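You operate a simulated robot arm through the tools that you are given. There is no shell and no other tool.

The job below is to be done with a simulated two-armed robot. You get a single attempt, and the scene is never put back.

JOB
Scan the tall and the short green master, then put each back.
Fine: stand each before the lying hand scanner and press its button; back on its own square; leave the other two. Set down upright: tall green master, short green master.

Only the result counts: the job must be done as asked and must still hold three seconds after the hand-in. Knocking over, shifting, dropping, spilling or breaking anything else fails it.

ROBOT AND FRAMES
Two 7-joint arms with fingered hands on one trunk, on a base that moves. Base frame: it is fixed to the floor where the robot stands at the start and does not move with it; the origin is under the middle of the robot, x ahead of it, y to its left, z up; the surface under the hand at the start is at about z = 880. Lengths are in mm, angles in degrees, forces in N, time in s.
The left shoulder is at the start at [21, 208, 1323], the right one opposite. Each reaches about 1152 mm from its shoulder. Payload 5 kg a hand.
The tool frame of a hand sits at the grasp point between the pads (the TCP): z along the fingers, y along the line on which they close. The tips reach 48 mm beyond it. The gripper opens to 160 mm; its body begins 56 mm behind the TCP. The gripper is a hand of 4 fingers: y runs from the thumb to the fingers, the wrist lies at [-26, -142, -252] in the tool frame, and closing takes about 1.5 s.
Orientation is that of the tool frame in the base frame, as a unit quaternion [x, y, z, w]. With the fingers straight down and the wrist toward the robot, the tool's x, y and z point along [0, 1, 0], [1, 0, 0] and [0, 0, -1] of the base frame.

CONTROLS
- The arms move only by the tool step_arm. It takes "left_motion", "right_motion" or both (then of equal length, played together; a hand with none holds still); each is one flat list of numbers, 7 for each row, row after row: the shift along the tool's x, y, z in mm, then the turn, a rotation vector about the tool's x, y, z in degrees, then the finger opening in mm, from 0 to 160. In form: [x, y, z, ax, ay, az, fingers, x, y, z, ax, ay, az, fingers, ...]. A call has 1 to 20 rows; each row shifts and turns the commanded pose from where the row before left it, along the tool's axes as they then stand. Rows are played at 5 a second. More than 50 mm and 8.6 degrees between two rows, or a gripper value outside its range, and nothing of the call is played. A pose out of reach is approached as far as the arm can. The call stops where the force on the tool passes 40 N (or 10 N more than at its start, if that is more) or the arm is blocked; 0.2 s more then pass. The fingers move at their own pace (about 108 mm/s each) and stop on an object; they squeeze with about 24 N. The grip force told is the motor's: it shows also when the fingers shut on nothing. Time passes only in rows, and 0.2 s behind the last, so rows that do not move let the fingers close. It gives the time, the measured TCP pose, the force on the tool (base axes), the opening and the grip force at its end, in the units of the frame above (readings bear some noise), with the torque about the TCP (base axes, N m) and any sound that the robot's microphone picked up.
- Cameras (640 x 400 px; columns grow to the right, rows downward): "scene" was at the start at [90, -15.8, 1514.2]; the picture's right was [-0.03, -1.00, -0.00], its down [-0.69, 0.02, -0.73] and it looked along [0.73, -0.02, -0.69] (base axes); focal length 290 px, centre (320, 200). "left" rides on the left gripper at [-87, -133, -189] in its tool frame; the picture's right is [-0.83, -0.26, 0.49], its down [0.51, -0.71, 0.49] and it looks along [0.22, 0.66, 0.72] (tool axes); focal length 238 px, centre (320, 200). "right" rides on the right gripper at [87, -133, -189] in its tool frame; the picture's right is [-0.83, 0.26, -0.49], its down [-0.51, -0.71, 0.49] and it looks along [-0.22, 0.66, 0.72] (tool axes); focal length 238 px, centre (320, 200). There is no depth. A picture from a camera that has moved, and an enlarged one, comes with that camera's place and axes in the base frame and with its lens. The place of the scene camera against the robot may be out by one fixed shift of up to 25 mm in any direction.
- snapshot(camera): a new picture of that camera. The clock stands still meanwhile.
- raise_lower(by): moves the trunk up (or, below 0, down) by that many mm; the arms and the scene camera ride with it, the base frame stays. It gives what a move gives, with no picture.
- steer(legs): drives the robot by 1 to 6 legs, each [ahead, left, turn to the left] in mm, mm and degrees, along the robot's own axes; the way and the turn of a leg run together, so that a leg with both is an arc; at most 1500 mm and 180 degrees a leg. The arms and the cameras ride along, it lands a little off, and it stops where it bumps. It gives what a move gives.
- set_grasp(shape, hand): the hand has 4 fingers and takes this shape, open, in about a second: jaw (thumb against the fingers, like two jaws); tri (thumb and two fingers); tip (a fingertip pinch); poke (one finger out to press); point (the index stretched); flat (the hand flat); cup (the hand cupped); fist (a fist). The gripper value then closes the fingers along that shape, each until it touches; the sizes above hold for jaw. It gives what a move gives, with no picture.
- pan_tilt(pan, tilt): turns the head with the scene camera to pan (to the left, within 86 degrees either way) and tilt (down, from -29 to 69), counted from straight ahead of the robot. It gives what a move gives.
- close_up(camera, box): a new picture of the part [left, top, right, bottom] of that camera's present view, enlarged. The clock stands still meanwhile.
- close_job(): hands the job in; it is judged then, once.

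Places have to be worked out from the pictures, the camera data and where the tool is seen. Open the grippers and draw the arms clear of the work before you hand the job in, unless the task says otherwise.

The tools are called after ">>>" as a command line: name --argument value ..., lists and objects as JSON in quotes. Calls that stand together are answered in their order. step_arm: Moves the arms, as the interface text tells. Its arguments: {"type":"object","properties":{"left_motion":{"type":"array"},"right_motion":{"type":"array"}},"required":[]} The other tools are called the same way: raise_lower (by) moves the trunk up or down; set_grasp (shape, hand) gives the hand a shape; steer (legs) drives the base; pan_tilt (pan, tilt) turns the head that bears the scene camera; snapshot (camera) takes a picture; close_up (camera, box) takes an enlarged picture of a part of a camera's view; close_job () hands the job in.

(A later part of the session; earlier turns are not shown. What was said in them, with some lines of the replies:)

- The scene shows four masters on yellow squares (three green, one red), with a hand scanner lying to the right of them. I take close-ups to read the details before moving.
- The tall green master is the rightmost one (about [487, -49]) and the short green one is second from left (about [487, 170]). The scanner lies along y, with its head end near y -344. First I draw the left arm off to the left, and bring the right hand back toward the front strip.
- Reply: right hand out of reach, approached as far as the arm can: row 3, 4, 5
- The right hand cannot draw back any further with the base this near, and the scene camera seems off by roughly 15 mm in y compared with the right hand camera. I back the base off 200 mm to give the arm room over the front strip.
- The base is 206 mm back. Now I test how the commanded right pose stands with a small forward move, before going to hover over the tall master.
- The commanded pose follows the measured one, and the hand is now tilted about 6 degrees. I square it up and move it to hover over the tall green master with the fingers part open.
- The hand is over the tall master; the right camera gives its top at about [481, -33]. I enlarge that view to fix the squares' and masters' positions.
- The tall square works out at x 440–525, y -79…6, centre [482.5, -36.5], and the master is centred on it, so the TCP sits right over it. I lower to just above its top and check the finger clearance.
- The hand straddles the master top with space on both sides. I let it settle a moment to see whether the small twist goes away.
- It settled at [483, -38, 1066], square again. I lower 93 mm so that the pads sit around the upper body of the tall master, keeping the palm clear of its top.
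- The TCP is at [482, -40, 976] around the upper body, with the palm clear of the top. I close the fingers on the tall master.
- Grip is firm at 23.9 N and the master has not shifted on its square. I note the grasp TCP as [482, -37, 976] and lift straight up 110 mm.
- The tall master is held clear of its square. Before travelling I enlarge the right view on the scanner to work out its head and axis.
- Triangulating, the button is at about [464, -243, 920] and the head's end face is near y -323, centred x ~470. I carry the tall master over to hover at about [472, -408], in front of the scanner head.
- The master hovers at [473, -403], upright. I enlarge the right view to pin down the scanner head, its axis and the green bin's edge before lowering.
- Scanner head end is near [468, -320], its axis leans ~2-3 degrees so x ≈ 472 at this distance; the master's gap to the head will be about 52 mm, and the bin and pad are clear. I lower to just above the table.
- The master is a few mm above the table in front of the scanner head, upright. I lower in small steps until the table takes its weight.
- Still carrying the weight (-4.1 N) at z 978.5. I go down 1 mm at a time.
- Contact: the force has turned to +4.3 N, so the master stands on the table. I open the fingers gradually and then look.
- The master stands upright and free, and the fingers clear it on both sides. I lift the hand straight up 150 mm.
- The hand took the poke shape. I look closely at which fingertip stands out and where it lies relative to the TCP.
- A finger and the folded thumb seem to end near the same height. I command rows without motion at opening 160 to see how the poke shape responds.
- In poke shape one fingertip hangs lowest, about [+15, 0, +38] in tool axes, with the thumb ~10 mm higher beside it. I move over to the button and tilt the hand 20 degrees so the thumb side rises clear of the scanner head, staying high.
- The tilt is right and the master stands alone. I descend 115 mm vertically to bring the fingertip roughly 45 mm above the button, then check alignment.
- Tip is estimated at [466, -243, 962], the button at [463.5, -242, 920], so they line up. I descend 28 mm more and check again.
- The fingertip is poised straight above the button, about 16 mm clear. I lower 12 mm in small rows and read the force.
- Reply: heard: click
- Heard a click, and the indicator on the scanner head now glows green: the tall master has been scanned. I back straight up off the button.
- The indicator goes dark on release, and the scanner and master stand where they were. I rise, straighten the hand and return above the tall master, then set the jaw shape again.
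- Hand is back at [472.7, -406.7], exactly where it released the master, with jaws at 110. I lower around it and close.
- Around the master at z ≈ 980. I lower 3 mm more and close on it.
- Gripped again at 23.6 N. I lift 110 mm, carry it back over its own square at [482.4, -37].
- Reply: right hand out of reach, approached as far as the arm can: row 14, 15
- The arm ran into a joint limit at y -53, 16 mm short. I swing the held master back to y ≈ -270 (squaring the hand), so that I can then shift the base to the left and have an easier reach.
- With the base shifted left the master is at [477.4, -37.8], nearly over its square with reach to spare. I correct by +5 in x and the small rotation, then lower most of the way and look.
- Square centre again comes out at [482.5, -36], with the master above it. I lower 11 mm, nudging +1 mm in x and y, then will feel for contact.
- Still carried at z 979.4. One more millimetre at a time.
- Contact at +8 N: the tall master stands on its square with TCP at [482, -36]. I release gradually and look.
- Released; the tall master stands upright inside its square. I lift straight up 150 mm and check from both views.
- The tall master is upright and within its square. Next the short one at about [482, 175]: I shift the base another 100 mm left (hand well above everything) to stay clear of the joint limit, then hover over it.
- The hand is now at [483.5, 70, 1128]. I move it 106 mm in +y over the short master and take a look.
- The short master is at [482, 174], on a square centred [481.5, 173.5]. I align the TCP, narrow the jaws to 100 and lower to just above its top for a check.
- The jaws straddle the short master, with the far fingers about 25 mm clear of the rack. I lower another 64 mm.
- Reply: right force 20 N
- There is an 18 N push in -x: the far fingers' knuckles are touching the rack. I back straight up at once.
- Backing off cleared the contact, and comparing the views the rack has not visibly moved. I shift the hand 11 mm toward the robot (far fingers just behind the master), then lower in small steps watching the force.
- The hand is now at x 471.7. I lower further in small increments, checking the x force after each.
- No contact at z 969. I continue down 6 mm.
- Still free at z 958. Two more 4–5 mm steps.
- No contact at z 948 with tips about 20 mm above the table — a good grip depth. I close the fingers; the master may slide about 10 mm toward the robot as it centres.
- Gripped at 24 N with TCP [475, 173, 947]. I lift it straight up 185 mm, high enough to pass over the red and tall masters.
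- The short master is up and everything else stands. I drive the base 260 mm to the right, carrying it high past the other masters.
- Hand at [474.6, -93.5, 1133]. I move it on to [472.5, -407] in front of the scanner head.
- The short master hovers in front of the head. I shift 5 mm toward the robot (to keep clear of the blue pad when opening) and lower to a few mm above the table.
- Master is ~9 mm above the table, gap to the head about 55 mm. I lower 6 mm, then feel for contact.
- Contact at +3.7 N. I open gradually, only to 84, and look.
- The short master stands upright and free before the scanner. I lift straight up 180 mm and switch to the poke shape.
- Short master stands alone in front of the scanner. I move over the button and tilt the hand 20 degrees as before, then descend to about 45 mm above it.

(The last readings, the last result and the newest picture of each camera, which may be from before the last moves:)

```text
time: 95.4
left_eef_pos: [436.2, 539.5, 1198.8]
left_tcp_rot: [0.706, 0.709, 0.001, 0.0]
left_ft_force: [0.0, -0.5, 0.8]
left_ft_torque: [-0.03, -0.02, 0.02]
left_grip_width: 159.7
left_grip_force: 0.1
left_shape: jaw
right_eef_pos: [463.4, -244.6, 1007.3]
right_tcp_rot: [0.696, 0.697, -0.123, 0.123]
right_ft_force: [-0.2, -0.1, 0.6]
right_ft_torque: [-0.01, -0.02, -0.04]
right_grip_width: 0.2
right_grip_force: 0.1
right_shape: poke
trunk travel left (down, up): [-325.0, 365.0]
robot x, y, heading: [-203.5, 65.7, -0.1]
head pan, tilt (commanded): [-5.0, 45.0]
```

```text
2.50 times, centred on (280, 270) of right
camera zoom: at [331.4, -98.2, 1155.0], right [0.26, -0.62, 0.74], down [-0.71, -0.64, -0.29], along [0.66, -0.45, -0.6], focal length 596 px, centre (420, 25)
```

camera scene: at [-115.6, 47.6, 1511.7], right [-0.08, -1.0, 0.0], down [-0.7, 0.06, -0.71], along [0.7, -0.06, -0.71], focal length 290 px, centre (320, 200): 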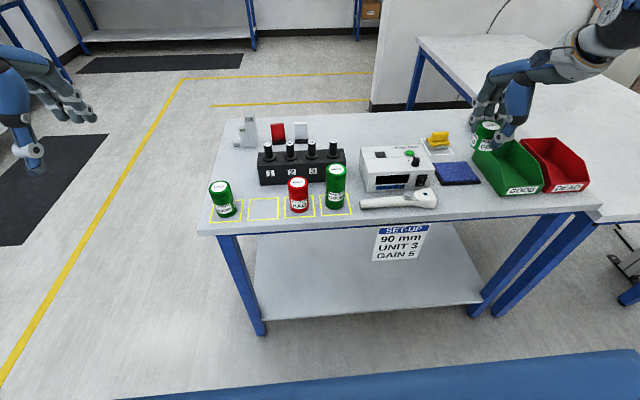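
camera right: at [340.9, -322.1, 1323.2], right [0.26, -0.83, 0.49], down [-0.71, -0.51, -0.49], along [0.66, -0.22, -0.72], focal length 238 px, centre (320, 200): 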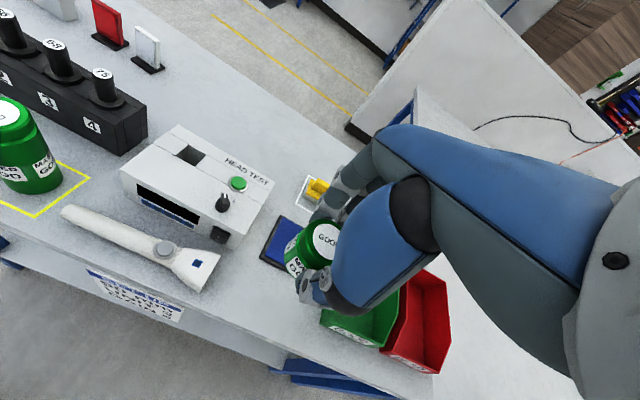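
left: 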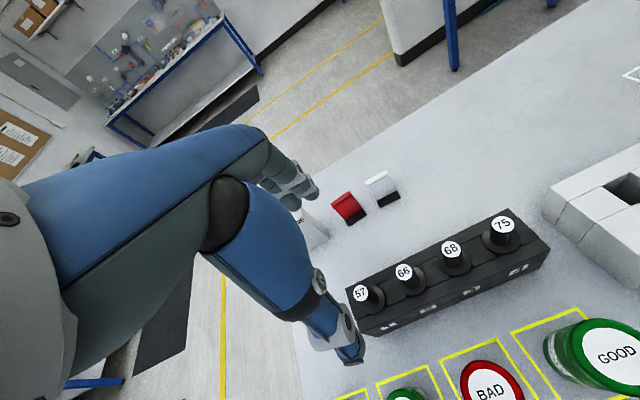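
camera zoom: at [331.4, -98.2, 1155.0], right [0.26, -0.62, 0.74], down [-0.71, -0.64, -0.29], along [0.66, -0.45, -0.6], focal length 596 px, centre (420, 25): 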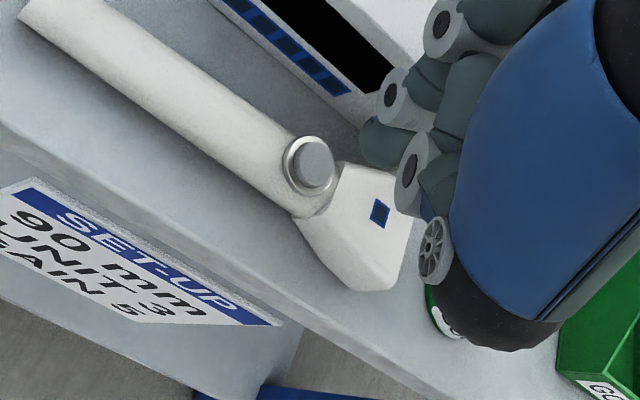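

The view matches the earlier alignment exactly. I descend 26 mm, then the last 12 mm in small rows onto the button.

>>> step_arm --right_motion '[4.45, -0.3, 12.2, 0, 0, 0, 160, 4.45, -0.3, 12.2, 0, 0, 0, 160, 0, 0, 0, 0, 0, 0, 160, 0, 0, 0, 0, 0, 0, 160]'

>>> step_arm --right_motion '[1.03, 0, 2.82, 0, 0, 0, 160, 1.03, 0, 2.82, 0, 0, 0, 160, 1.03, 0, 2.82, 0, 0, 0, 160, 0.68, 0, 1.88, 0, 0, 0, 160, 0, 0, 0, 0, 0, 0, 160]'

>>> close_up --camera "scene" --box '[370, 140, 490, 220]'

>>> close_up --camera "right" --box '[220, 200, 380, 330]'

```text
time: 96.4
left_eef_pos: [436.0, 539.2, 1199.2]
left_tcp_rot: [0.706, 0.708, 0.0, 0.0]
left_ft_force: [0.2, 0.1, 0.1]
left_ft_torque: [-0.02, -0.01, -0.01]
left_grip_width: 159.7
left_grip_force: 0.1
left_shape: jaw
right_eef_pos: [463.3, -244.1, 981.7]
right_tcp_rot: [0.696, 0.697, -0.123, 0.123]
right_ft_force: [-0.1, -0.6, -0.5]
right_ft_torque: [-0.01, 0.02, 0.02]
right_grip_width: 0.2
right_grip_force: 0.0
right_shape: poke
trunk travel left (down, up): [-325.0, 365.0]
robot x, y, heading: [-207.3, 66.5, 0.0]
head pan, tilt (commanded): [-5.0, 45.0]
```

```text
time: 97.6
left_eef_pos: [434.6, 539.4, 1199.7]
left_tcp_rot: [0.706, 0.709, 0.001, 0.0]
left_ft_force: [-0.2, -1.1, 0.3]
left_ft_torque: [-0.01, 0.01, 0.0]
left_grip_width: 159.7
left_grip_force: 0.0
left_shape: jaw
right_eef_pos: [462.9, -245.4, 969.9]
right_tcp_rot: [0.696, 0.697, -0.122, 0.124]
right_ft_force: [0.1, -1.2, 1.9]
right_ft_torque: [-0.02, 0.01, 0.02]
right_grip_width: 0.0
right_grip_force: 0.0
right_shape: poke
trunk travel left (down, up): [-325.0, 365.0]
robot x, y, heading: [-200.9, 69.1, 0.0]
head pan, tilt (commanded): [-5.0, 45.0]
heard: click
```

```text
5.00 times, centred on (430, 180) of scene
camera zoom: at [-115.8, 48.1, 1511.7], right [-0.08, -1.0, 0.0], down [-0.7, 0.06, -0.71], along [0.7, -0.06, -0.71], focal length 1448 px, centre (-230, 300)
```

zoom: 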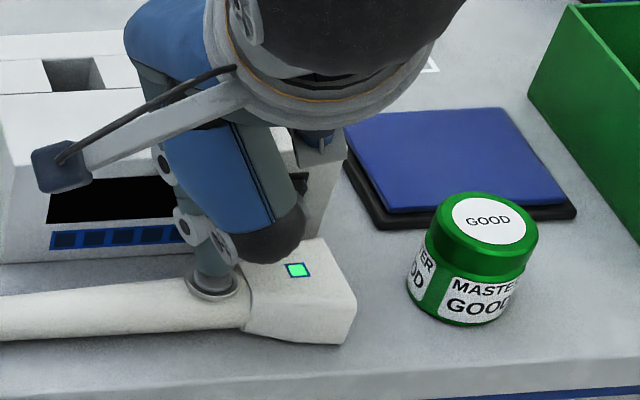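

```text
3.08 times, centred on (300, 265) of right
camera zoom: at [330.4, -98.4, 1119.0], right [0.26, -0.62, 0.74], down [-0.71, -0.64, -0.29], along [0.66, -0.45, -0.6], focal length 733 px, centre (382, 0)
```

zoom: 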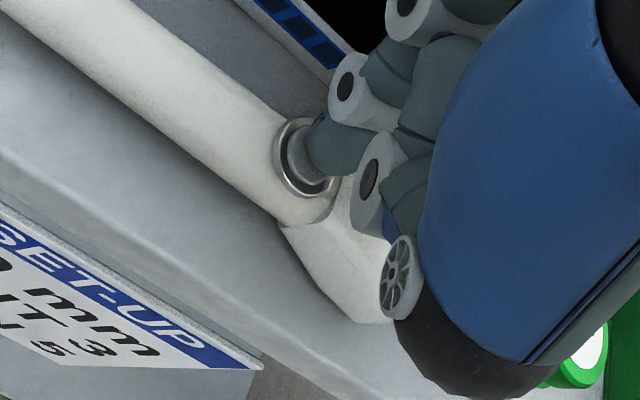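

Click heard and the indicator glows green: the short master is scanned too. I back off the button straight up.

>>> step_arm --right_motion '[-1.03, 0, -2.82, 0, 0, 0, 160, -2.05, 0, -5.64, 0, 0, 0, 160, -3.42, 0, -9.4, 0, 0, 0, 160, -8.55, 0, -23.5, 0, 0, 0, 160, -9.4, 0, -25.85, 0, 0, 0, 160, -9.4, 0, -25.85, 0, 0, 0, 160, -9.4, 0, -25.85, 0, 0, 0, 160, -10.6, 0, -29.1, 0, 0, 0, 160, 0, 0, 0, 0, 5, 0, 160, 0, 0, 0, 0, 5, 0, 160, 0, 0, 0, 0, 5, 0, 160, 0, 0, 0, 0, 5, 0, 160, -30, 1, 0, 0, 0, 0, 160, -40, 2, 0, 0, 0, 0, 160, -40, 1.5, 0, 0, 0, 0, 160, -35, 1.5, 0, 0, 0, 0, 160, -16, 0.5, 0, 0, 0, 0, 160, 0, 0, 0, 0, 0, 0, 160, 0, 0, 0, 0, 0, 0, 160]'

>>> set_grasp --shape "jaw" --hand "right"

>>> step_arm --right_motion '[0, 0, 0, 0, 0, 0, 90, 0, 0, 0, 0, 0, 0, 90, 0, 0, 0, 0, 0, 0, 90, 0, 0, 0, 0, 0, 0, 90, 0, 0, 0, 0, 0, 0, 90]'

>>> snapshot --camera "right"

>>> snapshot --camera "scene"

```text
time: 101.6
left_eef_pos: [434.6, 539.2, 1199.8]
left_tcp_rot: [0.707, 0.708, 0.0, 0.0]
left_ft_force: [1.0, -0.3, -0.1]
left_ft_torque: [0.01, 0.02, -0.03]
left_grip_width: 160.0
left_grip_force: 0.1
left_shape: jaw
right_eef_pos: [468.4, -406.1, 1131.8]
right_tcp_rot: [0.706, 0.708, 0.0, 0.001]
right_ft_force: [-0.4, -0.2, 1.2]
right_ft_torque: [-0.01, -0.01, -0.03]
right_grip_width: 0.1
right_grip_force: 0.1
right_shape: poke
trunk travel left (down, up): [-325.0, 365.0]
robot x, y, heading: [-206.1, 69.3, 0.1]
head pan, tilt (commanded): [-5.0, 45.0]
```

```text
time: 102.5
left_eef_pos: [434.9, 539.2, 1198.8]
left_tcp_rot: [0.706, 0.708, 0.0, 0.0]
left_ft_force: [0.5, 0.1, 0.9]
left_ft_torque: [0.0, 0.0, 0.04]
left_grip_width: 159.6
left_grip_force: 0.1
left_shape: jaw
right_eef_pos: [469.8, -406.7, 1132.9]
right_tcp_rot: [0.706, 0.708, 0.0, 0.001]
right_ft_force: [0.5, -0.6, 0.8]
right_ft_torque: [0.03, 0.01, 0.0]
right_grip_width: 159.8
right_grip_force: 0.0
right_shape: jaw
trunk travel left (down, up): [-325.0, 365.0]
robot x, y, heading: [-206.9, 68.4, 0.2]
head pan, tilt (commanded): [-5.0, 45.0]
```

```text
time: 103.7
left_eef_pos: [434.5, 539.7, 1198.0]
left_tcp_rot: [0.706, 0.708, 0.0, 0.0]
left_ft_force: [0.3, 0.2, -0.5]
left_ft_torque: [0.02, 0.01, 0.0]
left_grip_width: 159.5
left_grip_force: 0.1
left_shape: jaw
right_eef_pos: [470.0, -406.1, 1131.5]
right_tcp_rot: [0.706, 0.708, 0.0, 0.001]
right_ft_force: [0.5, 0.3, -0.4]
right_ft_torque: [-0.06, 0.01, 0.02]
right_grip_width: 90.4
right_grip_force: 0.1
right_shape: jaw
trunk travel left (down, up): [-325.0, 365.0]
robot x, y, heading: [-206.2, 67.8, 0.1]
head pan, tilt (commanded): [-5.0, 45.0]
```

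```text
taken
camera right: at [337.0, -319.4, 1321.6], right [0.26, -0.83, 0.49], down [-0.71, -0.51, -0.49], along [0.66, -0.22, -0.72], focal length 238 px, centre (320, 200)
```

right: 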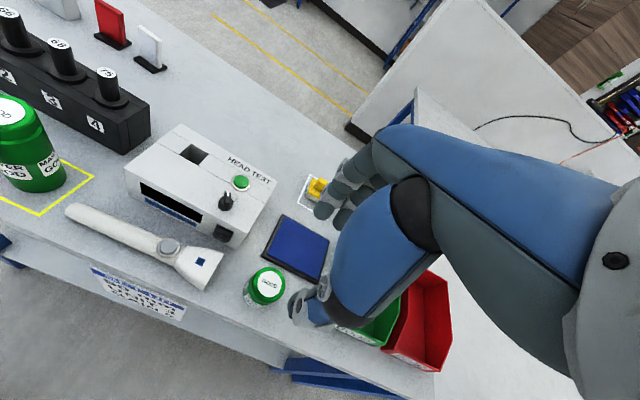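

```text
taken
camera scene: at [-115.7, 47.9, 1511.7], right [-0.08, -1.0, 0.0], down [-0.7, 0.06, -0.71], along [0.7, -0.06, -0.71], focal length 290 px, centre (320, 200)
```

scene: 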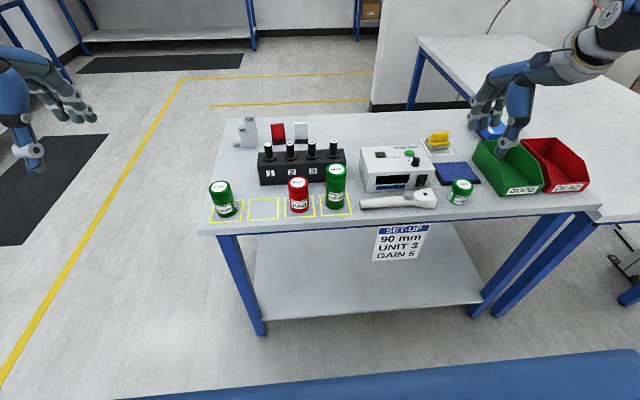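

Hand back at [470, -406] above the short master (seen at about [468, -404]). I lower around it to a slightly higher grip than before (z ≈ 953), to gain clearance to the rack on return.

>>> step_arm --right_motion '[1, -1, 30, 0, 0, 0, 90, 0, 0, 40, 0, 0, 0, 90, 0, 0, 40, 0, 0, 0, 90, 0, 0, 30, 0, 0, 0, 90, 0, 0, 20, 0, 0, 0, 90, 0, 0, 0, 0, 0, 0, 90, 0, 0, 0, 0, 0, 0, 90]'

>>> close_up --camera "right" --box '[160, 120, 400, 340]'

>>> close_up --camera "scene" --box '[350, 100, 550, 225]'

```text
time: 105.3
left_eef_pos: [434.6, 540.1, 1199.4]
left_tcp_rot: [0.706, 0.708, 0.0, 0.0]
left_ft_force: [-0.7, 0.5, 0.1]
left_ft_torque: [0.02, 0.02, -0.02]
left_grip_width: 160.0
left_grip_force: 0.0
left_shape: jaw
right_eef_pos: [468.0, -405.8, 970.5]
right_tcp_rot: [0.706, 0.708, 0.0, 0.0]
right_ft_force: [0.0, 0.4, -0.3]
right_ft_torque: [0.01, -0.04, -0.01]
right_grip_width: 90.2
right_grip_force: 0.2
right_shape: jaw
trunk travel left (down, up): [-325.0, 365.0]
robot x, y, heading: [-200.1, 65.6, 0.0]
head pan, tilt (commanded): [-5.0, 45.0]
```

```text
1.82 times, centred on (280, 230) of right
camera zoom: at [334.6, -318.8, 1159.7], right [0.26, -0.83, 0.49], down [-0.71, -0.51, -0.49], along [0.66, -0.22, -0.72], focal length 433 px, centre (393, 146)
```

zoom: 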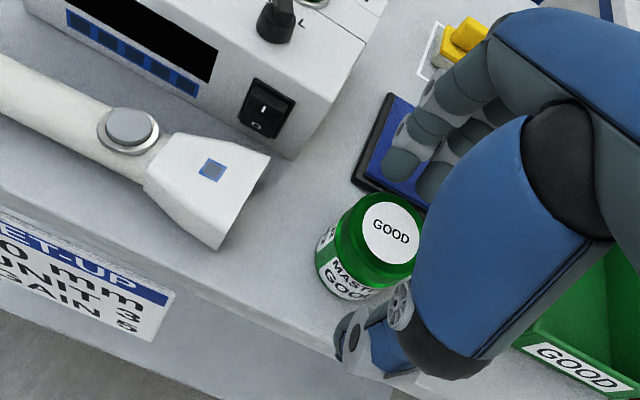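

```text
3.20 times, centred on (450, 162) of scene
camera zoom: at [-115.5, 47.8, 1511.7], right [-0.08, -1.0, 0.0], down [-0.7, 0.06, -0.71], along [0.7, -0.06, -0.71], focal length 927 px, centre (-96, 320)
```

zoom: 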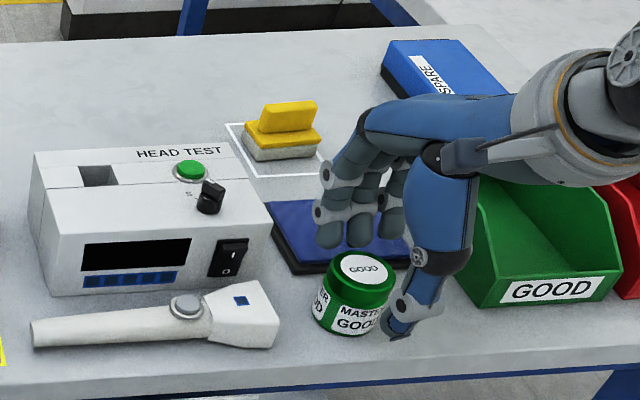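

The master top shows at about [472, -403], so I nudge the hand +2 in x and y, lower to z ≈ 953 and check the force before closing.

>>> step_arm --right_motion '[2, 2, 6, 0, 0, 0, 90, 0, 0, 6, 0, 0, 0, 90, 0, 0, 5, 0, 0, 0, 90, 0, 0, 0, 0, 0, 0, 90, 0, 0, 0, 0, 0, 0, 90]'

```text
time: 106.5
left_eef_pos: [434.7, 540.1, 1199.0]
left_tcp_rot: [0.706, 0.708, 0.0, 0.0]
left_ft_force: [0.3, -0.2, 0.0]
left_ft_torque: [0.0, 0.0, 0.01]
left_grip_width: 159.8
left_grip_force: 0.0
left_shape: jaw
right_eef_pos: [469.3, -403.3, 952.7]
right_tcp_rot: [0.706, 0.708, 0.001, 0.001]
right_ft_force: [0.1, -0.1, -0.6]
right_ft_torque: [-0.03, 0.0, -0.03]
right_grip_width: 90.4
right_grip_force: 0.1
right_shape: jaw
trunk travel left (down, up): [-325.0, 365.0]
robot x, y, heading: [-201.9, 64.2, -0.1]
head pan, tilt (commanded): [-5.0, 45.0]
```

No contact forces at z 952.7. I close on the short master.

>>> step_arm --right_motion '[0, 0, 0, 0, 0, 0, 80, 0, 0, 0, 0, 0, 0, 70, 0, 0, 0, 0, 0, 0, 60, 0, 0, 0, 0, 0, 0, 45, 0, 0, 0, 0, 0, 0, 30, 0, 0, 0, 0, 0, 0, 20, 0, 0, 0, 0, 0, 0, 20, 0, 0, 0, 0, 0, 0, 20]'

>>> close_up --camera "right" --box '[160, 120, 400, 340]'

>>> close_up --camera "scene" --box '[350, 100, 550, 225]'

```text
time: 108.3
left_eef_pos: [434.7, 538.1, 1198.5]
left_tcp_rot: [0.706, 0.708, 0.0, 0.0]
left_ft_force: [0.6, -0.2, 0.3]
left_ft_torque: [-0.01, 0.02, 0.0]
left_grip_width: 159.7
left_grip_force: 0.1
left_shape: jaw
right_eef_pos: [469.3, -403.2, 951.7]
right_tcp_rot: [0.706, 0.708, -0.001, 0.0]
right_ft_force: [-0.7, -0.1, -0.2]
right_ft_torque: [-0.01, -0.03, 0.02]
right_grip_width: 47.6
right_grip_force: 23.3
right_shape: jaw
trunk travel left (down, up): [-325.0, 365.0]
robot x, y, heading: [-201.3, 68.1, 0.3]
head pan, tilt (commanded): [-5.0, 45.0]
```

```text
1.82 times, centred on (280, 230) of right
camera zoom: at [336.8, -316.6, 1141.5], right [0.26, -0.83, 0.49], down [-0.71, -0.51, -0.49], along [0.66, -0.22, -0.72], focal length 433 px, centre (393, 146)
```

zoom: 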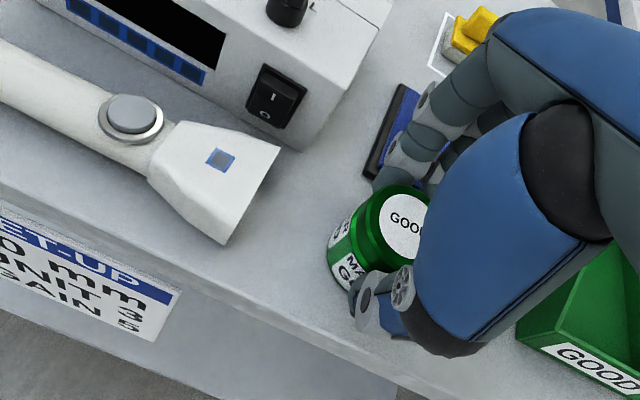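

```text
3.20 times, centred on (450, 162) of scene
camera zoom: at [-115.6, 47.8, 1511.7], right [-0.08, -1.0, 0.0], down [-0.7, 0.06, -0.71], along [0.7, -0.06, -0.71], focal length 927 px, centre (-96, 320)
```

zoom: 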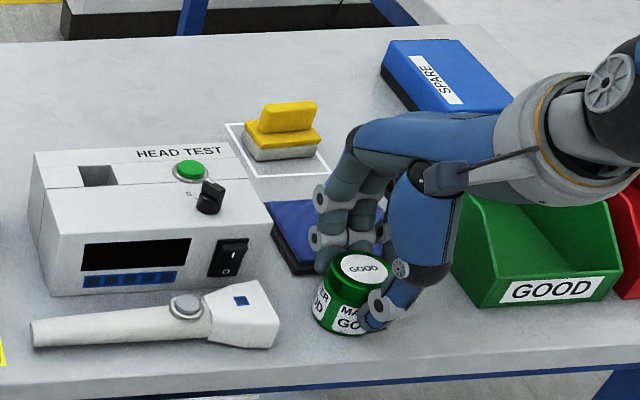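

Gripped at 23 N; the picture suggests the master's centre sits about 4–5 mm ahead of the TCP in x. I lift 180 mm and swing back to y ≈ -90.

>>> step_arm --right_motion '[0, 0, -5, 0, 0, 0, 20, 0, 0, -15, 0, 0, 0, 20, 0, 0, -40, 0, 0, 0, 20, 0, 0, -40, 0, 0, 0, 20, 0, 0, -40, 0, 0, 0, 20, 0, 0, -30, 0, 0, 0, 20, 0, 0, -10, 0, 0, 0, 20, 20, 0, 0, 0, 0, 0, 20, 36, 0, 0, 0, 0, 0, 20, 38, 0, 0, 0, 0, 0, 20, 38, 0, 0, 0, 0, 0, 20, 38, 0, 0, 0, 0, 0, 20, 38, 0, 0, 0, 0, 0, 20, 38, 0, 0, 0, 0, 0, 20, 36, 0, 0, 0, 0, 0, 20, 20, 0, 0, 0, 0, 0, 20, 10, 0, 0, 0, 0, 0, 20, 0, 0, 0, 0, 0, 0, 20, 0, 0, 0, 0, 0, 0, 20]'

>>> snapshot --camera "scene"

```text
time: 112.3
left_eef_pos: [434.9, 539.8, 1199.1]
left_tcp_rot: [0.706, 0.709, 0.0, 0.0]
left_ft_force: [-1.4, -0.2, 0.0]
left_ft_torque: [0.01, 0.01, 0.0]
left_grip_width: 159.5
left_grip_force: 0.0
left_shape: jaw
right_eef_pos: [468.9, -91.8, 1129.4]
right_tcp_rot: [0.707, 0.707, 0.0, 0.0]
right_ft_force: [-0.5, 0.1, -1.6]
right_ft_torque: [-0.04, 0.01, -0.02]
right_grip_width: 47.2
right_grip_force: 23.7
right_shape: jaw
trunk travel left (down, up): [-325.0, 365.0]
robot x, y, heading: [-202.2, 70.3, 0.2]
head pan, tilt (commanded): [-5.0, 45.0]
```

```text
taken
camera scene: at [-115.5, 48.3, 1511.7], right [-0.08, -1.0, 0.0], down [-0.7, 0.06, -0.71], along [0.7, -0.06, -0.71], focal length 290 px, centre (320, 200)
```

scene: 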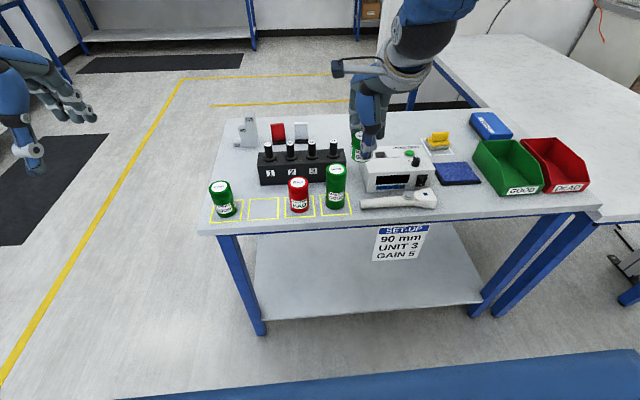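

Held firmly and high at [469, -92, 1130]. I drive the base back 262 mm to the left, to bring the hand over the short master's square.

>>> steer --legs '[[0, 262, 0]]'

>>> snapshot --camera "right"

>>> snapshot --camera "scene"

```text
time: 114.2
left_eef_pos: [431.7, 805.5, 1198.2]
left_tcp_rot: [0.704, 0.71, 0.001, 0.0]
left_ft_force: [0.0, 1.5, -0.6]
left_ft_torque: [-0.09, -0.01, 0.01]
left_grip_width: 159.8
left_grip_force: 0.0
left_shape: jaw
right_eef_pos: [468.9, 174.8, 1130.0]
right_tcp_rot: [0.704, 0.71, 0.0, 0.0]
right_ft_force: [0.5, 0.7, -3.2]
right_ft_torque: [-0.03, 0.01, -0.02]
right_grip_width: 47.6
right_grip_force: 23.4
right_shape: jaw
trunk travel left (down, up): [-325.0, 365.0]
robot x, y, heading: [-205.3, 332.2, 0.5]
head pan, tilt (commanded): [-5.0, 45.0]
```

```text
taken
camera right: at [335.1, 260.3, 1319.4], right [0.26, -0.83, 0.49], down [-0.71, -0.51, -0.49], along [0.66, -0.21, -0.72], focal length 238 px, centre (320, 200)
```

right: 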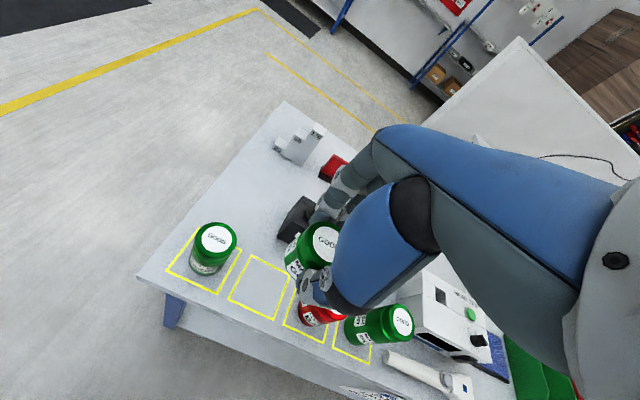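

```text
taken
camera scene: at [-116.9, 311.8, 1511.7], right [-0.08, -1.0, 0.0], down [-0.71, 0.06, -0.71], along [0.7, -0.06, -0.71], focal length 290 px, centre (320, 200)
```

scene: 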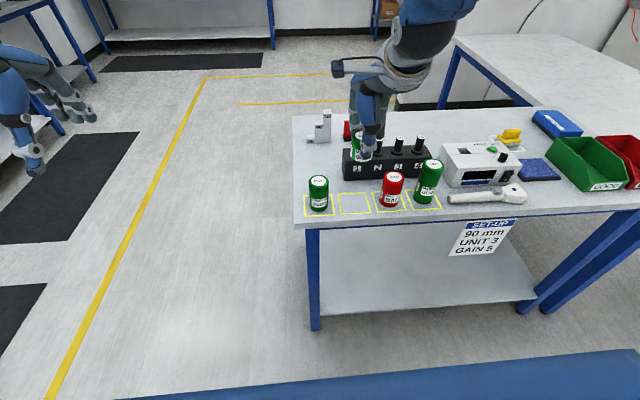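

Over the square at [469, 175, 1130]. I check the square's position in an enlarged right view before lowering.

>>> close_up --camera "right" --box '[160, 200, 360, 350]'

>>> close_up --camera "scene" --box '[280, 90, 450, 220]'

```text
2.67 times, centred on (260, 275) of right
camera zoom: at [335.1, 260.3, 1319.4], right [0.26, -0.83, 0.49], down [-0.71, -0.51, -0.49], along [0.66, -0.21, -0.72], focal length 636 px, centre (480, 0)
```

zoom: 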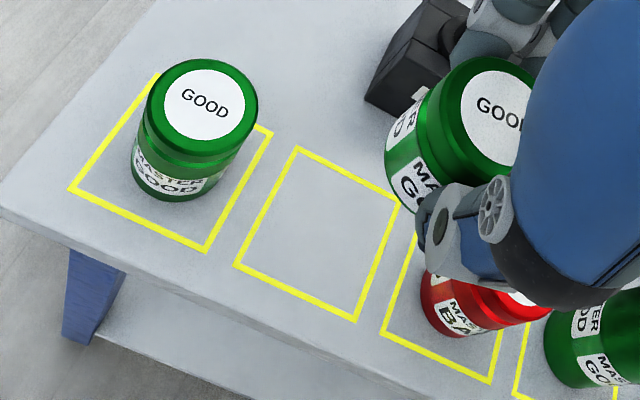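

```text
3.08 times, centred on (365, 155) of scene
camera zoom: at [-116.9, 311.8, 1511.7], right [-0.08, -1.0, 0.0], down [-0.71, 0.06, -0.71], along [0.7, -0.06, -0.71], focal length 891 px, centre (182, 338)
```

zoom: 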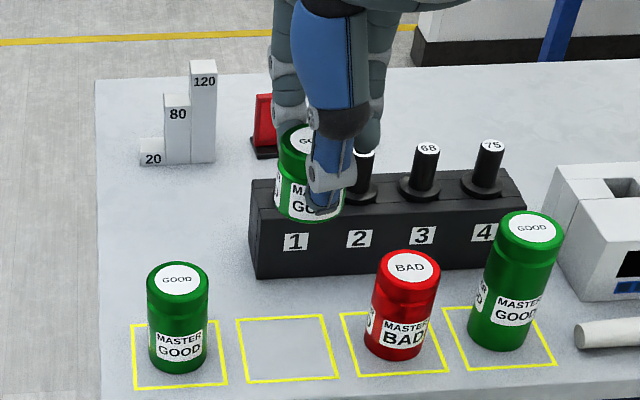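

Square centre computes to [481, 174.5]; with the master's centre 4 mm ahead of the TCP, I aim for TCP [477, 174.8]. I shift and lower to z ≈ 985, well above contact.

>>> step_arm --right_motion '[0, 4, 0, 0, 0, 0.5, 20, 0, 4, 20, 0, 0, 0, 20, 0, 0, 35, 0, 0, 0, 20, 0, 0, 40, 0, 0, 0, 20, 0, 0, 35, 0, 0, 0, 20, 0, 0, 15, 0, 0, 0, 20, 0, 0, 0, 0, 0, 0, 20, 0, 0, 0, 0, 0, 0, 20]'

>>> close_up --camera "right" --box '[200, 170, 400, 330]'

>>> close_up --camera "scene" --box '[290, 120, 430, 220]'

```text
time: 116.0
left_eef_pos: [431.1, 805.8, 1199.4]
left_tcp_rot: [0.704, 0.71, 0.0, 0.0]
left_ft_force: [0.2, 0.3, -0.2]
left_ft_torque: [0.01, -0.01, 0.01]
left_grip_width: 159.8
left_grip_force: 0.1
left_shape: jaw
right_eef_pos: [476.4, 174.7, 985.6]
right_tcp_rot: [0.708, 0.707, 0.0, 0.0]
right_ft_force: [-0.4, -0.1, -2.0]
right_ft_torque: [0.0, 0.03, -0.01]
right_grip_width: 47.4
right_grip_force: 24.0
right_shape: jaw
trunk travel left (down, up): [-325.0, 365.0]
robot x, y, heading: [-206.2, 328.2, 0.6]
head pan, tilt (commanded): [-5.0, 45.0]
```

```text
2.50 times, centred on (300, 250) of right
camera zoom: at [343.9, 262.6, 1175.5], right [0.26, -0.83, 0.49], down [-0.71, -0.5, -0.49], along [0.66, -0.22, -0.72], focal length 596 px, centre (370, 75)
```

zoom: 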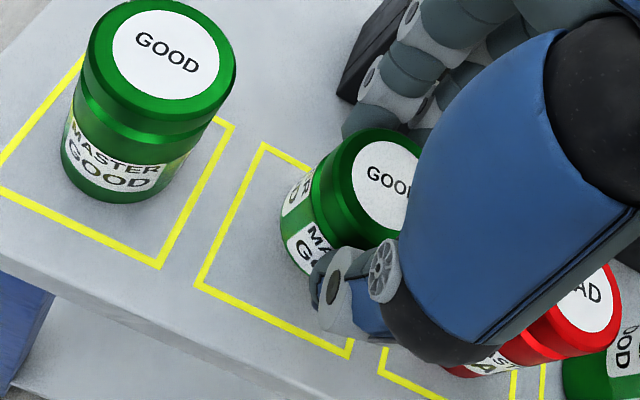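

```text
4.00 times, centred on (360, 170) of scene
camera zoom: at [-116.8, 311.0, 1511.7], right [-0.08, -1.0, 0.0], down [-0.71, 0.06, -0.71], along [0.7, -0.06, -0.71], focal length 1158 px, centre (160, 320)
```

zoom: 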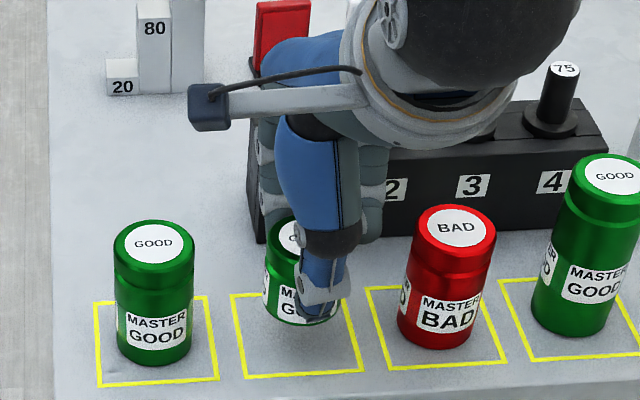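

No contact; the master hangs over its square. I go down to z ≈ 965 and read the force.

>>> step_arm --right_motion '[0.5, 0, 7, 0, 0, 0, 20, 0, 0, 7, 0, 0, 0, 20, 0, 0, 6, 0, 0, 0, 20, 0, 0, 0, 0, 0, 0, 20, 0, 0, 0, 0, 0, 0, 20]'

```text
time: 117.2
left_eef_pos: [431.8, 805.8, 1198.6]
left_tcp_rot: [0.704, 0.71, 0.001, 0.0]
left_ft_force: [0.6, -0.6, -0.5]
left_ft_torque: [-0.01, 0.01, 0.02]
left_grip_width: 159.8
left_grip_force: 0.1
left_shape: jaw
right_eef_pos: [475.4, 173.9, 966.3]
right_tcp_rot: [0.707, 0.707, 0.0, 0.0]
right_ft_force: [0.7, 1.0, -2.5]
right_ft_torque: [0.02, 0.03, -0.03]
right_grip_width: 47.6
right_grip_force: 24.0
right_shape: jaw
trunk travel left (down, up): [-325.0, 365.0]
robot x, y, heading: [-203.6, 329.4, 0.5]
head pan, tilt (commanded): [-5.0, 45.0]
```

>>> step_arm --right_motion '[0.5, 0.5, 5, 0, 0, 0, 20, 0, 0, 4, 0, 0, 0, 20, 0, 0, 0, 0, 0, 0, 20, 0, 0, 0, 0, 0, 0, 20]'

```text
time: 118.2
left_eef_pos: [430.6, 806.7, 1198.6]
left_tcp_rot: [0.704, 0.71, 0.0, 0.0]
left_ft_force: [-0.4, 0.6, 0.8]
left_ft_torque: [-0.01, 0.04, -0.01]
left_grip_width: 159.8
left_grip_force: 0.0
left_shape: jaw
right_eef_pos: [475.7, 175.4, 955.0]
right_tcp_rot: [0.708, 0.707, 0.0, 0.001]
right_ft_force: [1.0, -0.2, -2.6]
right_ft_torque: [0.02, -0.01, -0.01]
right_grip_width: 47.5
right_grip_force: 24.1
right_shape: jaw
trunk travel left (down, up): [-325.0, 365.0]
robot x, y, heading: [-201.8, 331.0, 0.5]
head pan, tilt (commanded): [-5.0, 45.0]
```

Still free, carrying -2.6 N at z 955. I step down a millimetre at a time now.

>>> step_arm --right_motion '[0, 0.5, 1, 0, 0, 0, 20, 0, 0, 1, 0, 0, 0, 20, 0, 0, 0, 0, 0, 0, 20, 0, 0, 0, 0, 0, 0, 20]'

```text
time: 119.2
left_eef_pos: [430.2, 806.9, 1198.4]
left_tcp_rot: [0.704, 0.71, 0.0, 0.0]
left_ft_force: [0.1, 0.7, 0.1]
left_ft_torque: [0.01, 0.02, 0.02]
left_grip_width: 159.7
left_grip_force: 0.1
left_shape: jaw
right_eef_pos: [476.7, 175.1, 953.2]
right_tcp_rot: [0.708, 0.706, 0.0, 0.0]
right_ft_force: [0.5, 0.8, -2.9]
right_ft_torque: [-0.03, 0.05, 0.01]
right_grip_width: 47.8
right_grip_force: 24.1
right_shape: jaw
trunk travel left (down, up): [-325.0, 365.0]
robot x, y, heading: [-202.7, 331.7, 0.5]
head pan, tilt (commanded): [-5.0, 45.0]
```

>>> step_arm --right_motion '[0, 0, 1, 0, 0, 0, 20, 0, 0, 0.7, 0, 0, 0, 20, 0, 0, 0, 0, 0, 0, 20, 0, 0, 0, 0, 0, 0, 20]'

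```text
time: 120.2
left_eef_pos: [431.1, 806.1, 1199.5]
left_tcp_rot: [0.704, 0.71, 0.0, 0.001]
left_ft_force: [0.6, 0.1, 0.6]
left_ft_torque: [0.0, -0.02, -0.04]
left_grip_width: 159.9
left_grip_force: 0.0
left_shape: jaw
right_eef_pos: [475.9, 175.2, 951.3]
right_tcp_rot: [0.707, 0.707, 0.0, 0.0]
right_ft_force: [0.2, -0.1, 0.6]
right_ft_torque: [0.0, -0.05, -0.01]
right_grip_width: 47.6
right_grip_force: 24.8
right_shape: jaw
trunk travel left (down, up): [-325.0, 365.0]
robot x, y, heading: [-204.9, 331.1, 0.5]
head pan, tilt (commanded): [-5.0, 45.0]
```

The table now bears the weight (force went from -2.9 to +0.6). I check the placement in the square before releasing.

>>> close_up --camera "right" --box '[220, 160, 380, 320]'

>>> close_up --camera "scene" --box '[290, 120, 430, 220]'

```text
2.50 times, centred on (300, 240) of right
camera zoom: at [345.3, 262.0, 1141.3], right [0.26, -0.83, 0.49], down [-0.71, -0.5, -0.49], along [0.66, -0.22, -0.72], focal length 596 px, centre (370, 100)
```

zoom: 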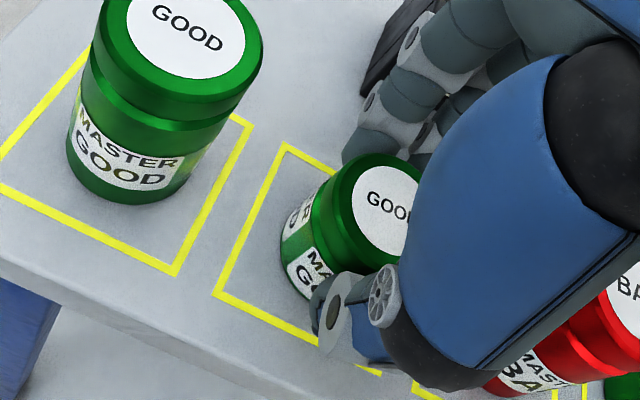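

```text
4.00 times, centred on (360, 170) of scene
camera zoom: at [-117.0, 311.1, 1511.7], right [-0.08, -1.0, 0.0], down [-0.71, 0.06, -0.71], along [0.7, -0.06, -0.71], focal length 1158 px, centre (160, 320)
```

zoom: 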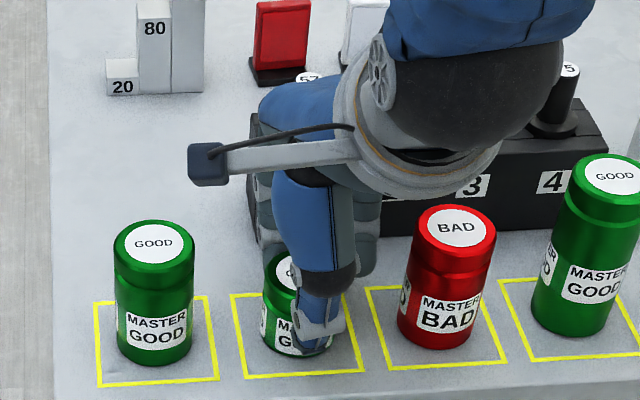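

The master sits in the middle of its square. I seat it with a 0.5 mm press and open gradually, only to 74.

>>> step_arm --right_motion '[0, 0, 0.5, 0, 0, 0, 20, 0, 0, 0, 0, 0, 0, 48, 0, 0, 0, 0, 0, 0, 53, 0, 0, 0, 0, 0, 0, 58, 0, 0, 0, 0, 0, 0, 64, 0, 0, 0, 0, 0, 0, 70, 0, 0, 0, 0, 0, 0, 74, 0, 0, 0, 0, 0, 0, 74, 0, 0, 0, 0, 0, 0, 74]'

>>> close_up --camera "right" --box '[220, 160, 380, 320]'

>>> close_up --camera "scene" --box '[290, 120, 430, 220]'

```text
time: 122.2
left_eef_pos: [432.2, 805.1, 1200.4]
left_tcp_rot: [0.704, 0.71, 0.0, 0.0]
left_ft_force: [0.1, 0.3, -0.9]
left_ft_torque: [-0.03, 0.02, 0.02]
left_grip_width: 159.5
left_grip_force: 0.0
left_shape: jaw
right_eef_pos: [477.0, 175.7, 950.7]
right_tcp_rot: [0.707, 0.707, 0.0, 0.0]
right_ft_force: [0.5, 0.0, -0.8]
right_ft_torque: [-0.01, 0.02, -0.03]
right_grip_width: 73.3
right_grip_force: 0.1
right_shape: jaw
trunk travel left (down, up): [-325.0, 365.0]
robot x, y, heading: [-202.8, 330.7, 0.5]
head pan, tilt (commanded): [-5.0, 45.0]
```

```text
2.50 times, centred on (300, 240) of right
camera zoom: at [345.2, 262.2, 1140.9], right [0.26, -0.83, 0.49], down [-0.71, -0.51, -0.49], along [0.66, -0.22, -0.72], focal length 596 px, centre (370, 100)
```

zoom: 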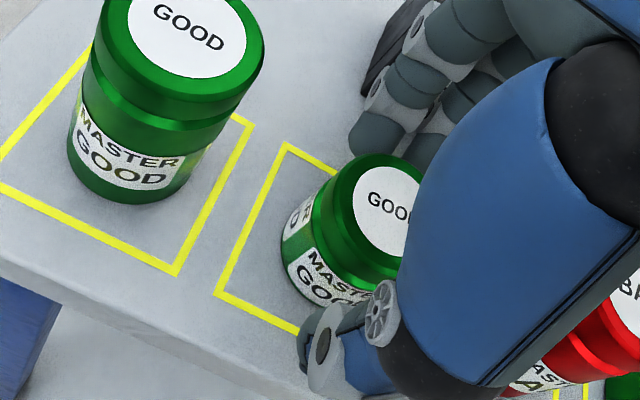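

```text
4.00 times, centred on (360, 170) of scene
camera zoom: at [-117.0, 311.1, 1511.7], right [-0.08, -1.0, 0.0], down [-0.71, 0.06, -0.71], along [0.7, -0.06, -0.71], focal length 1158 px, centre (160, 320)
```

zoom: 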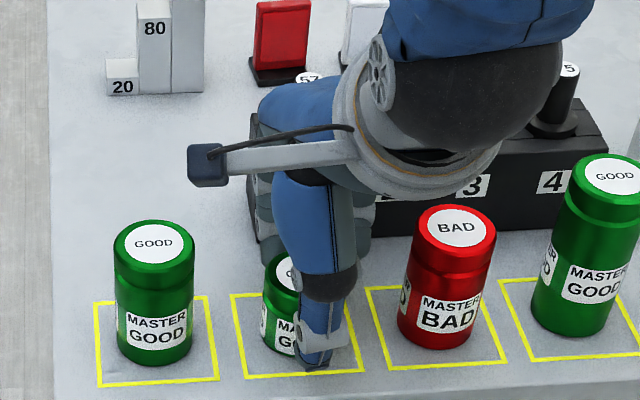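

Free, forces near zero and the master did not shift. I open a little more to 82 for clearance and lift slowly straight up.

>>> step_arm --right_motion '[0, 0, 0, 0, 0, 0, 82, 0, 0, 0, 0, 0, 0, 82, 0, 0, -5, 0, 0, 0, 82, 0, 0, -10, 0, 0, 0, 82, 0, 0, -15, 0, 0, 0, 82, 0, 0, 0, 0, 0, 0, 82]'

>>> close_up --camera "right" --box '[220, 160, 380, 320]'

```text
time: 123.5
left_eef_pos: [432.4, 807.1, 1199.6]
left_tcp_rot: [0.704, 0.71, 0.0, 0.0]
left_ft_force: [0.8, 0.5, -0.7]
left_ft_torque: [-0.01, 0.03, 0.01]
left_grip_width: 159.8
left_grip_force: 0.1
left_shape: jaw
right_eef_pos: [477.7, 174.1, 981.1]
right_tcp_rot: [0.707, 0.707, 0.0, 0.0]
right_ft_force: [0.7, -0.1, 0.2]
right_ft_torque: [-0.02, 0.0, 0.01]
right_grip_width: 81.5
right_grip_force: 0.1
right_shape: jaw
trunk travel left (down, up): [-325.0, 365.0]
robot x, y, heading: [-203.8, 325.4, 0.2]
head pan, tilt (commanded): [-5.0, 45.0]
```

```text
2.50 times, centred on (300, 240) of right
camera zoom: at [346.2, 261.9, 1172.0], right [0.26, -0.83, 0.49], down [-0.71, -0.5, -0.49], along [0.66, -0.22, -0.72], focal length 596 px, centre (370, 100)
```

zoom: 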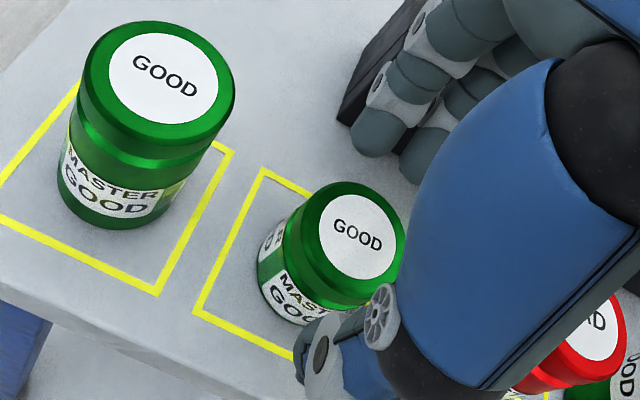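

The hand comes away cleanly with the short master standing. I continue up another 170 mm and review the whole scene.

>>> step_arm --right_motion '[0, 0, -25, 0, 0, 0, 82, 0, 0, -35, 0, 0, 0, 82, 0, 0, -40, 0, 0, 0, 100, 0, 0, -40, 0, 0, 0, 120, 0, 0, -30, 0, 0, 0, 140, 0, 0, 0, 0, 0, 0, 160, 0, 0, 0, 0, 0, 0, 160]'

>>> close_up --camera "right" --box '[140, 200, 440, 390]'

>>> close_up --camera "scene" --box '[290, 110, 450, 220]'

>>> snapshot --camera "scene"

```text
time: 125.2
left_eef_pos: [430.8, 804.7, 1198.6]
left_tcp_rot: [0.704, 0.71, 0.0, 0.0]
left_ft_force: [0.1, -0.7, -0.2]
left_ft_torque: [-0.04, -0.03, -0.02]
left_grip_width: 159.8
left_grip_force: 0.0
left_shape: jaw
right_eef_pos: [475.7, 175.4, 1153.7]
right_tcp_rot: [0.707, 0.707, 0.001, 0.001]
right_ft_force: [0.9, 0.4, 0.1]
right_ft_torque: [-0.02, -0.04, -0.02]
right_grip_width: 159.6
right_grip_force: 0.0
right_shape: jaw
trunk travel left (down, up): [-325.0, 365.0]
robot x, y, heading: [-203.2, 331.9, 0.6]
head pan, tilt (commanded): [-5.0, 45.0]
```

```text
2.11 times, centred on (290, 295) of right
camera zoom: at [344.1, 263.4, 1342.4], right [0.26, -0.83, 0.49], down [-0.71, -0.51, -0.49], along [0.66, -0.22, -0.72], focal length 502 px, centre (383, 0)
```

zoom: 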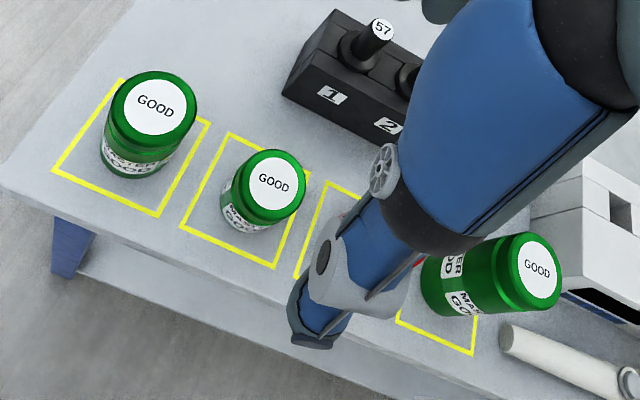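

```text
3.64 times, centred on (370, 165) of scene
camera zoom: at [-117.4, 311.2, 1511.7], right [-0.08, -1.0, 0.0], down [-0.7, 0.06, -0.71], along [0.7, -0.06, -0.71], focal length 1053 px, centre (138, 327)
```

zoom: 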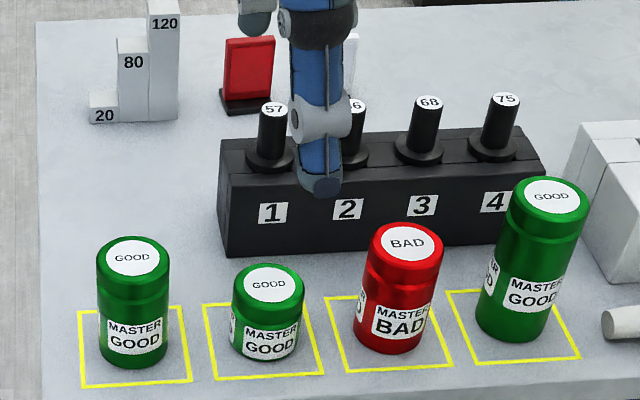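

```text
taken
camera scene: at [-117.4, 311.2, 1511.7], right [-0.08, -1.0, 0.0], down [-0.7, 0.06, -0.71], along [0.7, -0.06, -0.71], focal length 290 px, centre (320, 200)
```

scene: 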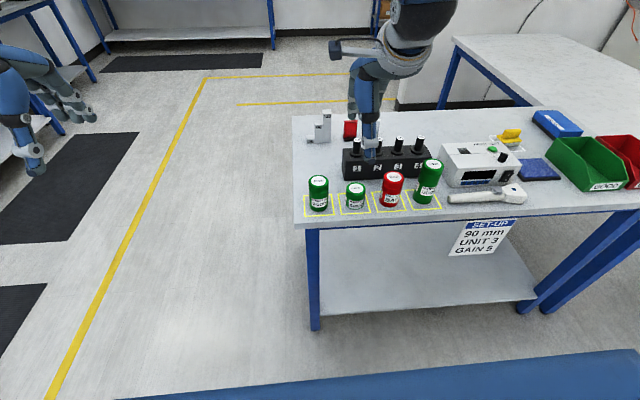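

Both masters stand upright in their squares, the red and medium green ones are untouched, and rack-to-square offsets match the earlier views. I raise the right hand and back the base off a little to draw the arms clear.

>>> step_arm --right_motion '[0, 0, -20, 0, 0, 0, 160, 0, 0, -20, 0, 0, 0, 160, 0, 0, -15, 0, 0, 0, 160, 0, 0, 0, 0, 0, 0, 160]'

>>> steer --legs '[[-160, 0, 0]]'

>>> pan_tilt --pan -22 --tilt 40

>>> snapshot --camera "scene"

>>> close_up --camera "scene" --box '[170, 130, 370, 255]'

>>> close_up --camera "scene" --box '[340, 130, 540, 255]'

```text
time: 126.2
left_eef_pos: [432.3, 805.2, 1199.2]
left_tcp_rot: [0.704, 0.71, -0.001, 0.0]
left_ft_force: [-0.4, 0.1, 0.5]
left_ft_torque: [0.03, 0.02, 0.01]
left_grip_width: 159.7
left_grip_force: 0.0
left_shape: jaw
right_eef_pos: [476.8, 173.4, 1208.5]
right_tcp_rot: [0.708, 0.706, 0.0, -0.001]
right_ft_force: [0.4, 0.7, 0.3]
right_ft_torque: [0.03, 0.05, 0.03]
right_grip_width: 159.6
right_grip_force: 0.0
right_shape: jaw
trunk travel left (down, up): [-325.0, 365.0]
robot x, y, heading: [-206.1, 332.4, 0.4]
head pan, tilt (commanded): [-5.0, 45.0]
```

```text
time: 127.6
left_eef_pos: [269.9, 805.1, 1200.5]
left_tcp_rot: [0.704, 0.71, 0.001, 0.0]
left_ft_force: [-0.7, -0.2, -0.1]
left_ft_torque: [0.0, -0.08, 0.05]
left_grip_width: 159.7
left_grip_force: 0.0
left_shape: jaw
right_eef_pos: [314.4, 173.8, 1209.9]
right_tcp_rot: [0.707, 0.708, 0.001, 0.0]
right_ft_force: [-0.9, 0.7, 0.3]
right_ft_torque: [-0.02, -0.05, -0.01]
right_grip_width: 159.7
right_grip_force: 0.0
right_shape: jaw
trunk travel left (down, up): [-325.0, 365.0]
robot x, y, heading: [-367.1, 331.1, 0.6]
head pan, tilt (commanded): [-5.0, 45.0]
```

```text
time: 128.4
left_eef_pos: [270.6, 804.5, 1199.1]
left_tcp_rot: [0.705, 0.71, 0.0, -0.001]
left_ft_force: [0.1, 0.4, -0.2]
left_ft_torque: [0.0, 0.03, -0.03]
left_grip_width: 159.8
left_grip_force: 0.1
left_shape: jaw
right_eef_pos: [316.4, 174.0, 1209.5]
right_tcp_rot: [0.707, 0.707, 0.0, 0.0]
right_ft_force: [0.5, 0.5, 0.2]
right_ft_torque: [-0.04, 0.02, 0.03]
right_grip_width: 159.6
right_grip_force: 0.1
right_shape: jaw
trunk travel left (down, up): [-325.0, 365.0]
robot x, y, heading: [-365.1, 328.6, 0.8]
head pan, tilt (commanded): [-22.0, 40.0]
```

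```text
taken
camera scene: at [-279.3, 285.2, 1518.9], right [-0.37, -0.93, 0.0], down [-0.6, 0.24, -0.77], along [0.71, -0.28, -0.64], focal length 290 px, centre (320, 200)
```

scene: 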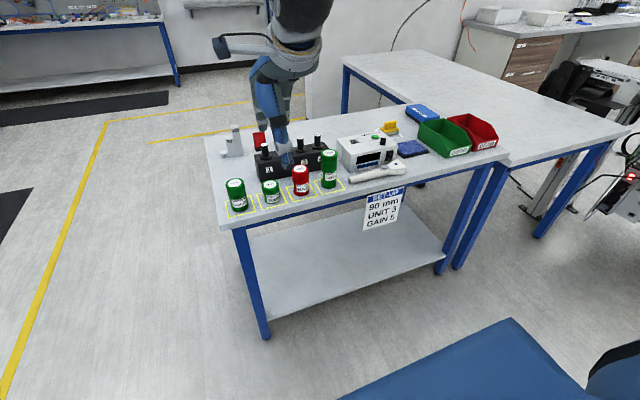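

```text
3.20 times, centred on (270, 192) of scene
camera zoom: at [-279.3, 285.2, 1518.9], right [-0.37, -0.93, 0.0], down [-0.6, 0.24, -0.77], along [0.71, -0.28, -0.64], focal length 927 px, centre (480, 224)
```

zoom: 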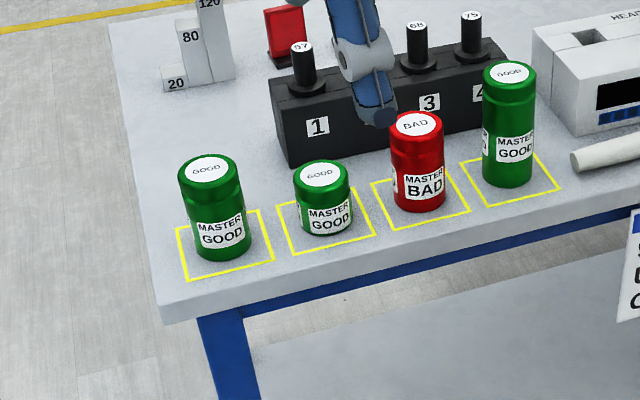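

```text
3.20 times, centred on (440, 192) of scene
camera zoom: at [-279.3, 285.2, 1518.9], right [-0.37, -0.93, 0.0], down [-0.6, 0.24, -0.77], along [0.71, -0.28, -0.64], focal length 927 px, centre (-64, 224)
```

zoom: 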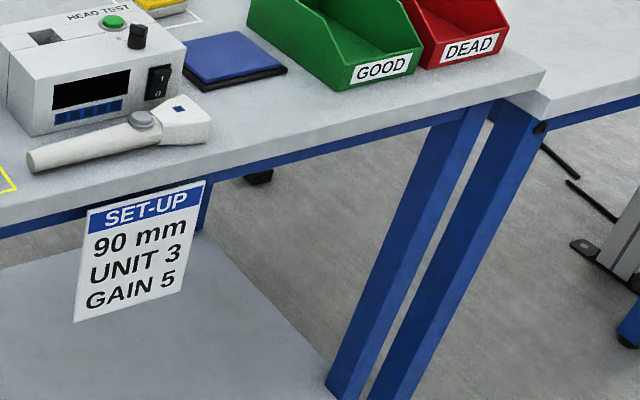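

All four masters stand upright in their squares, the scanner and other items are in place, both grippers are open and the arms are drawn back. I hand the job in.

>>> close_job

```text
The job is handed in.
```

I scanned the tall and the short green master and put both back upright on their own squares, then handed the job in. The tool confirmed only that it was handed in; I have no verdict back.

- **Scans:** each master stood about 50 mm in front of the scanner head. For both, pressing the button gave a click and the scanner's indicator lit green.
- **Placement:** the short master is centred on its square. The tall one sits roughly 4 mm off centre, toward the rack, still fully inside its square.
- **Rack contact:** on my first descent to the short master, the hand touched the black rack behind it with about 18 N. I backed straight up. Comparing views before and after, the rack shifted by no more than about 1 mm, if at all, and its pins still stand.
- **Everything else:** the red and the medium green master were not touched. In the final pictures the scanner and the other items are in place, and the grippers were open with the arms drawn back.
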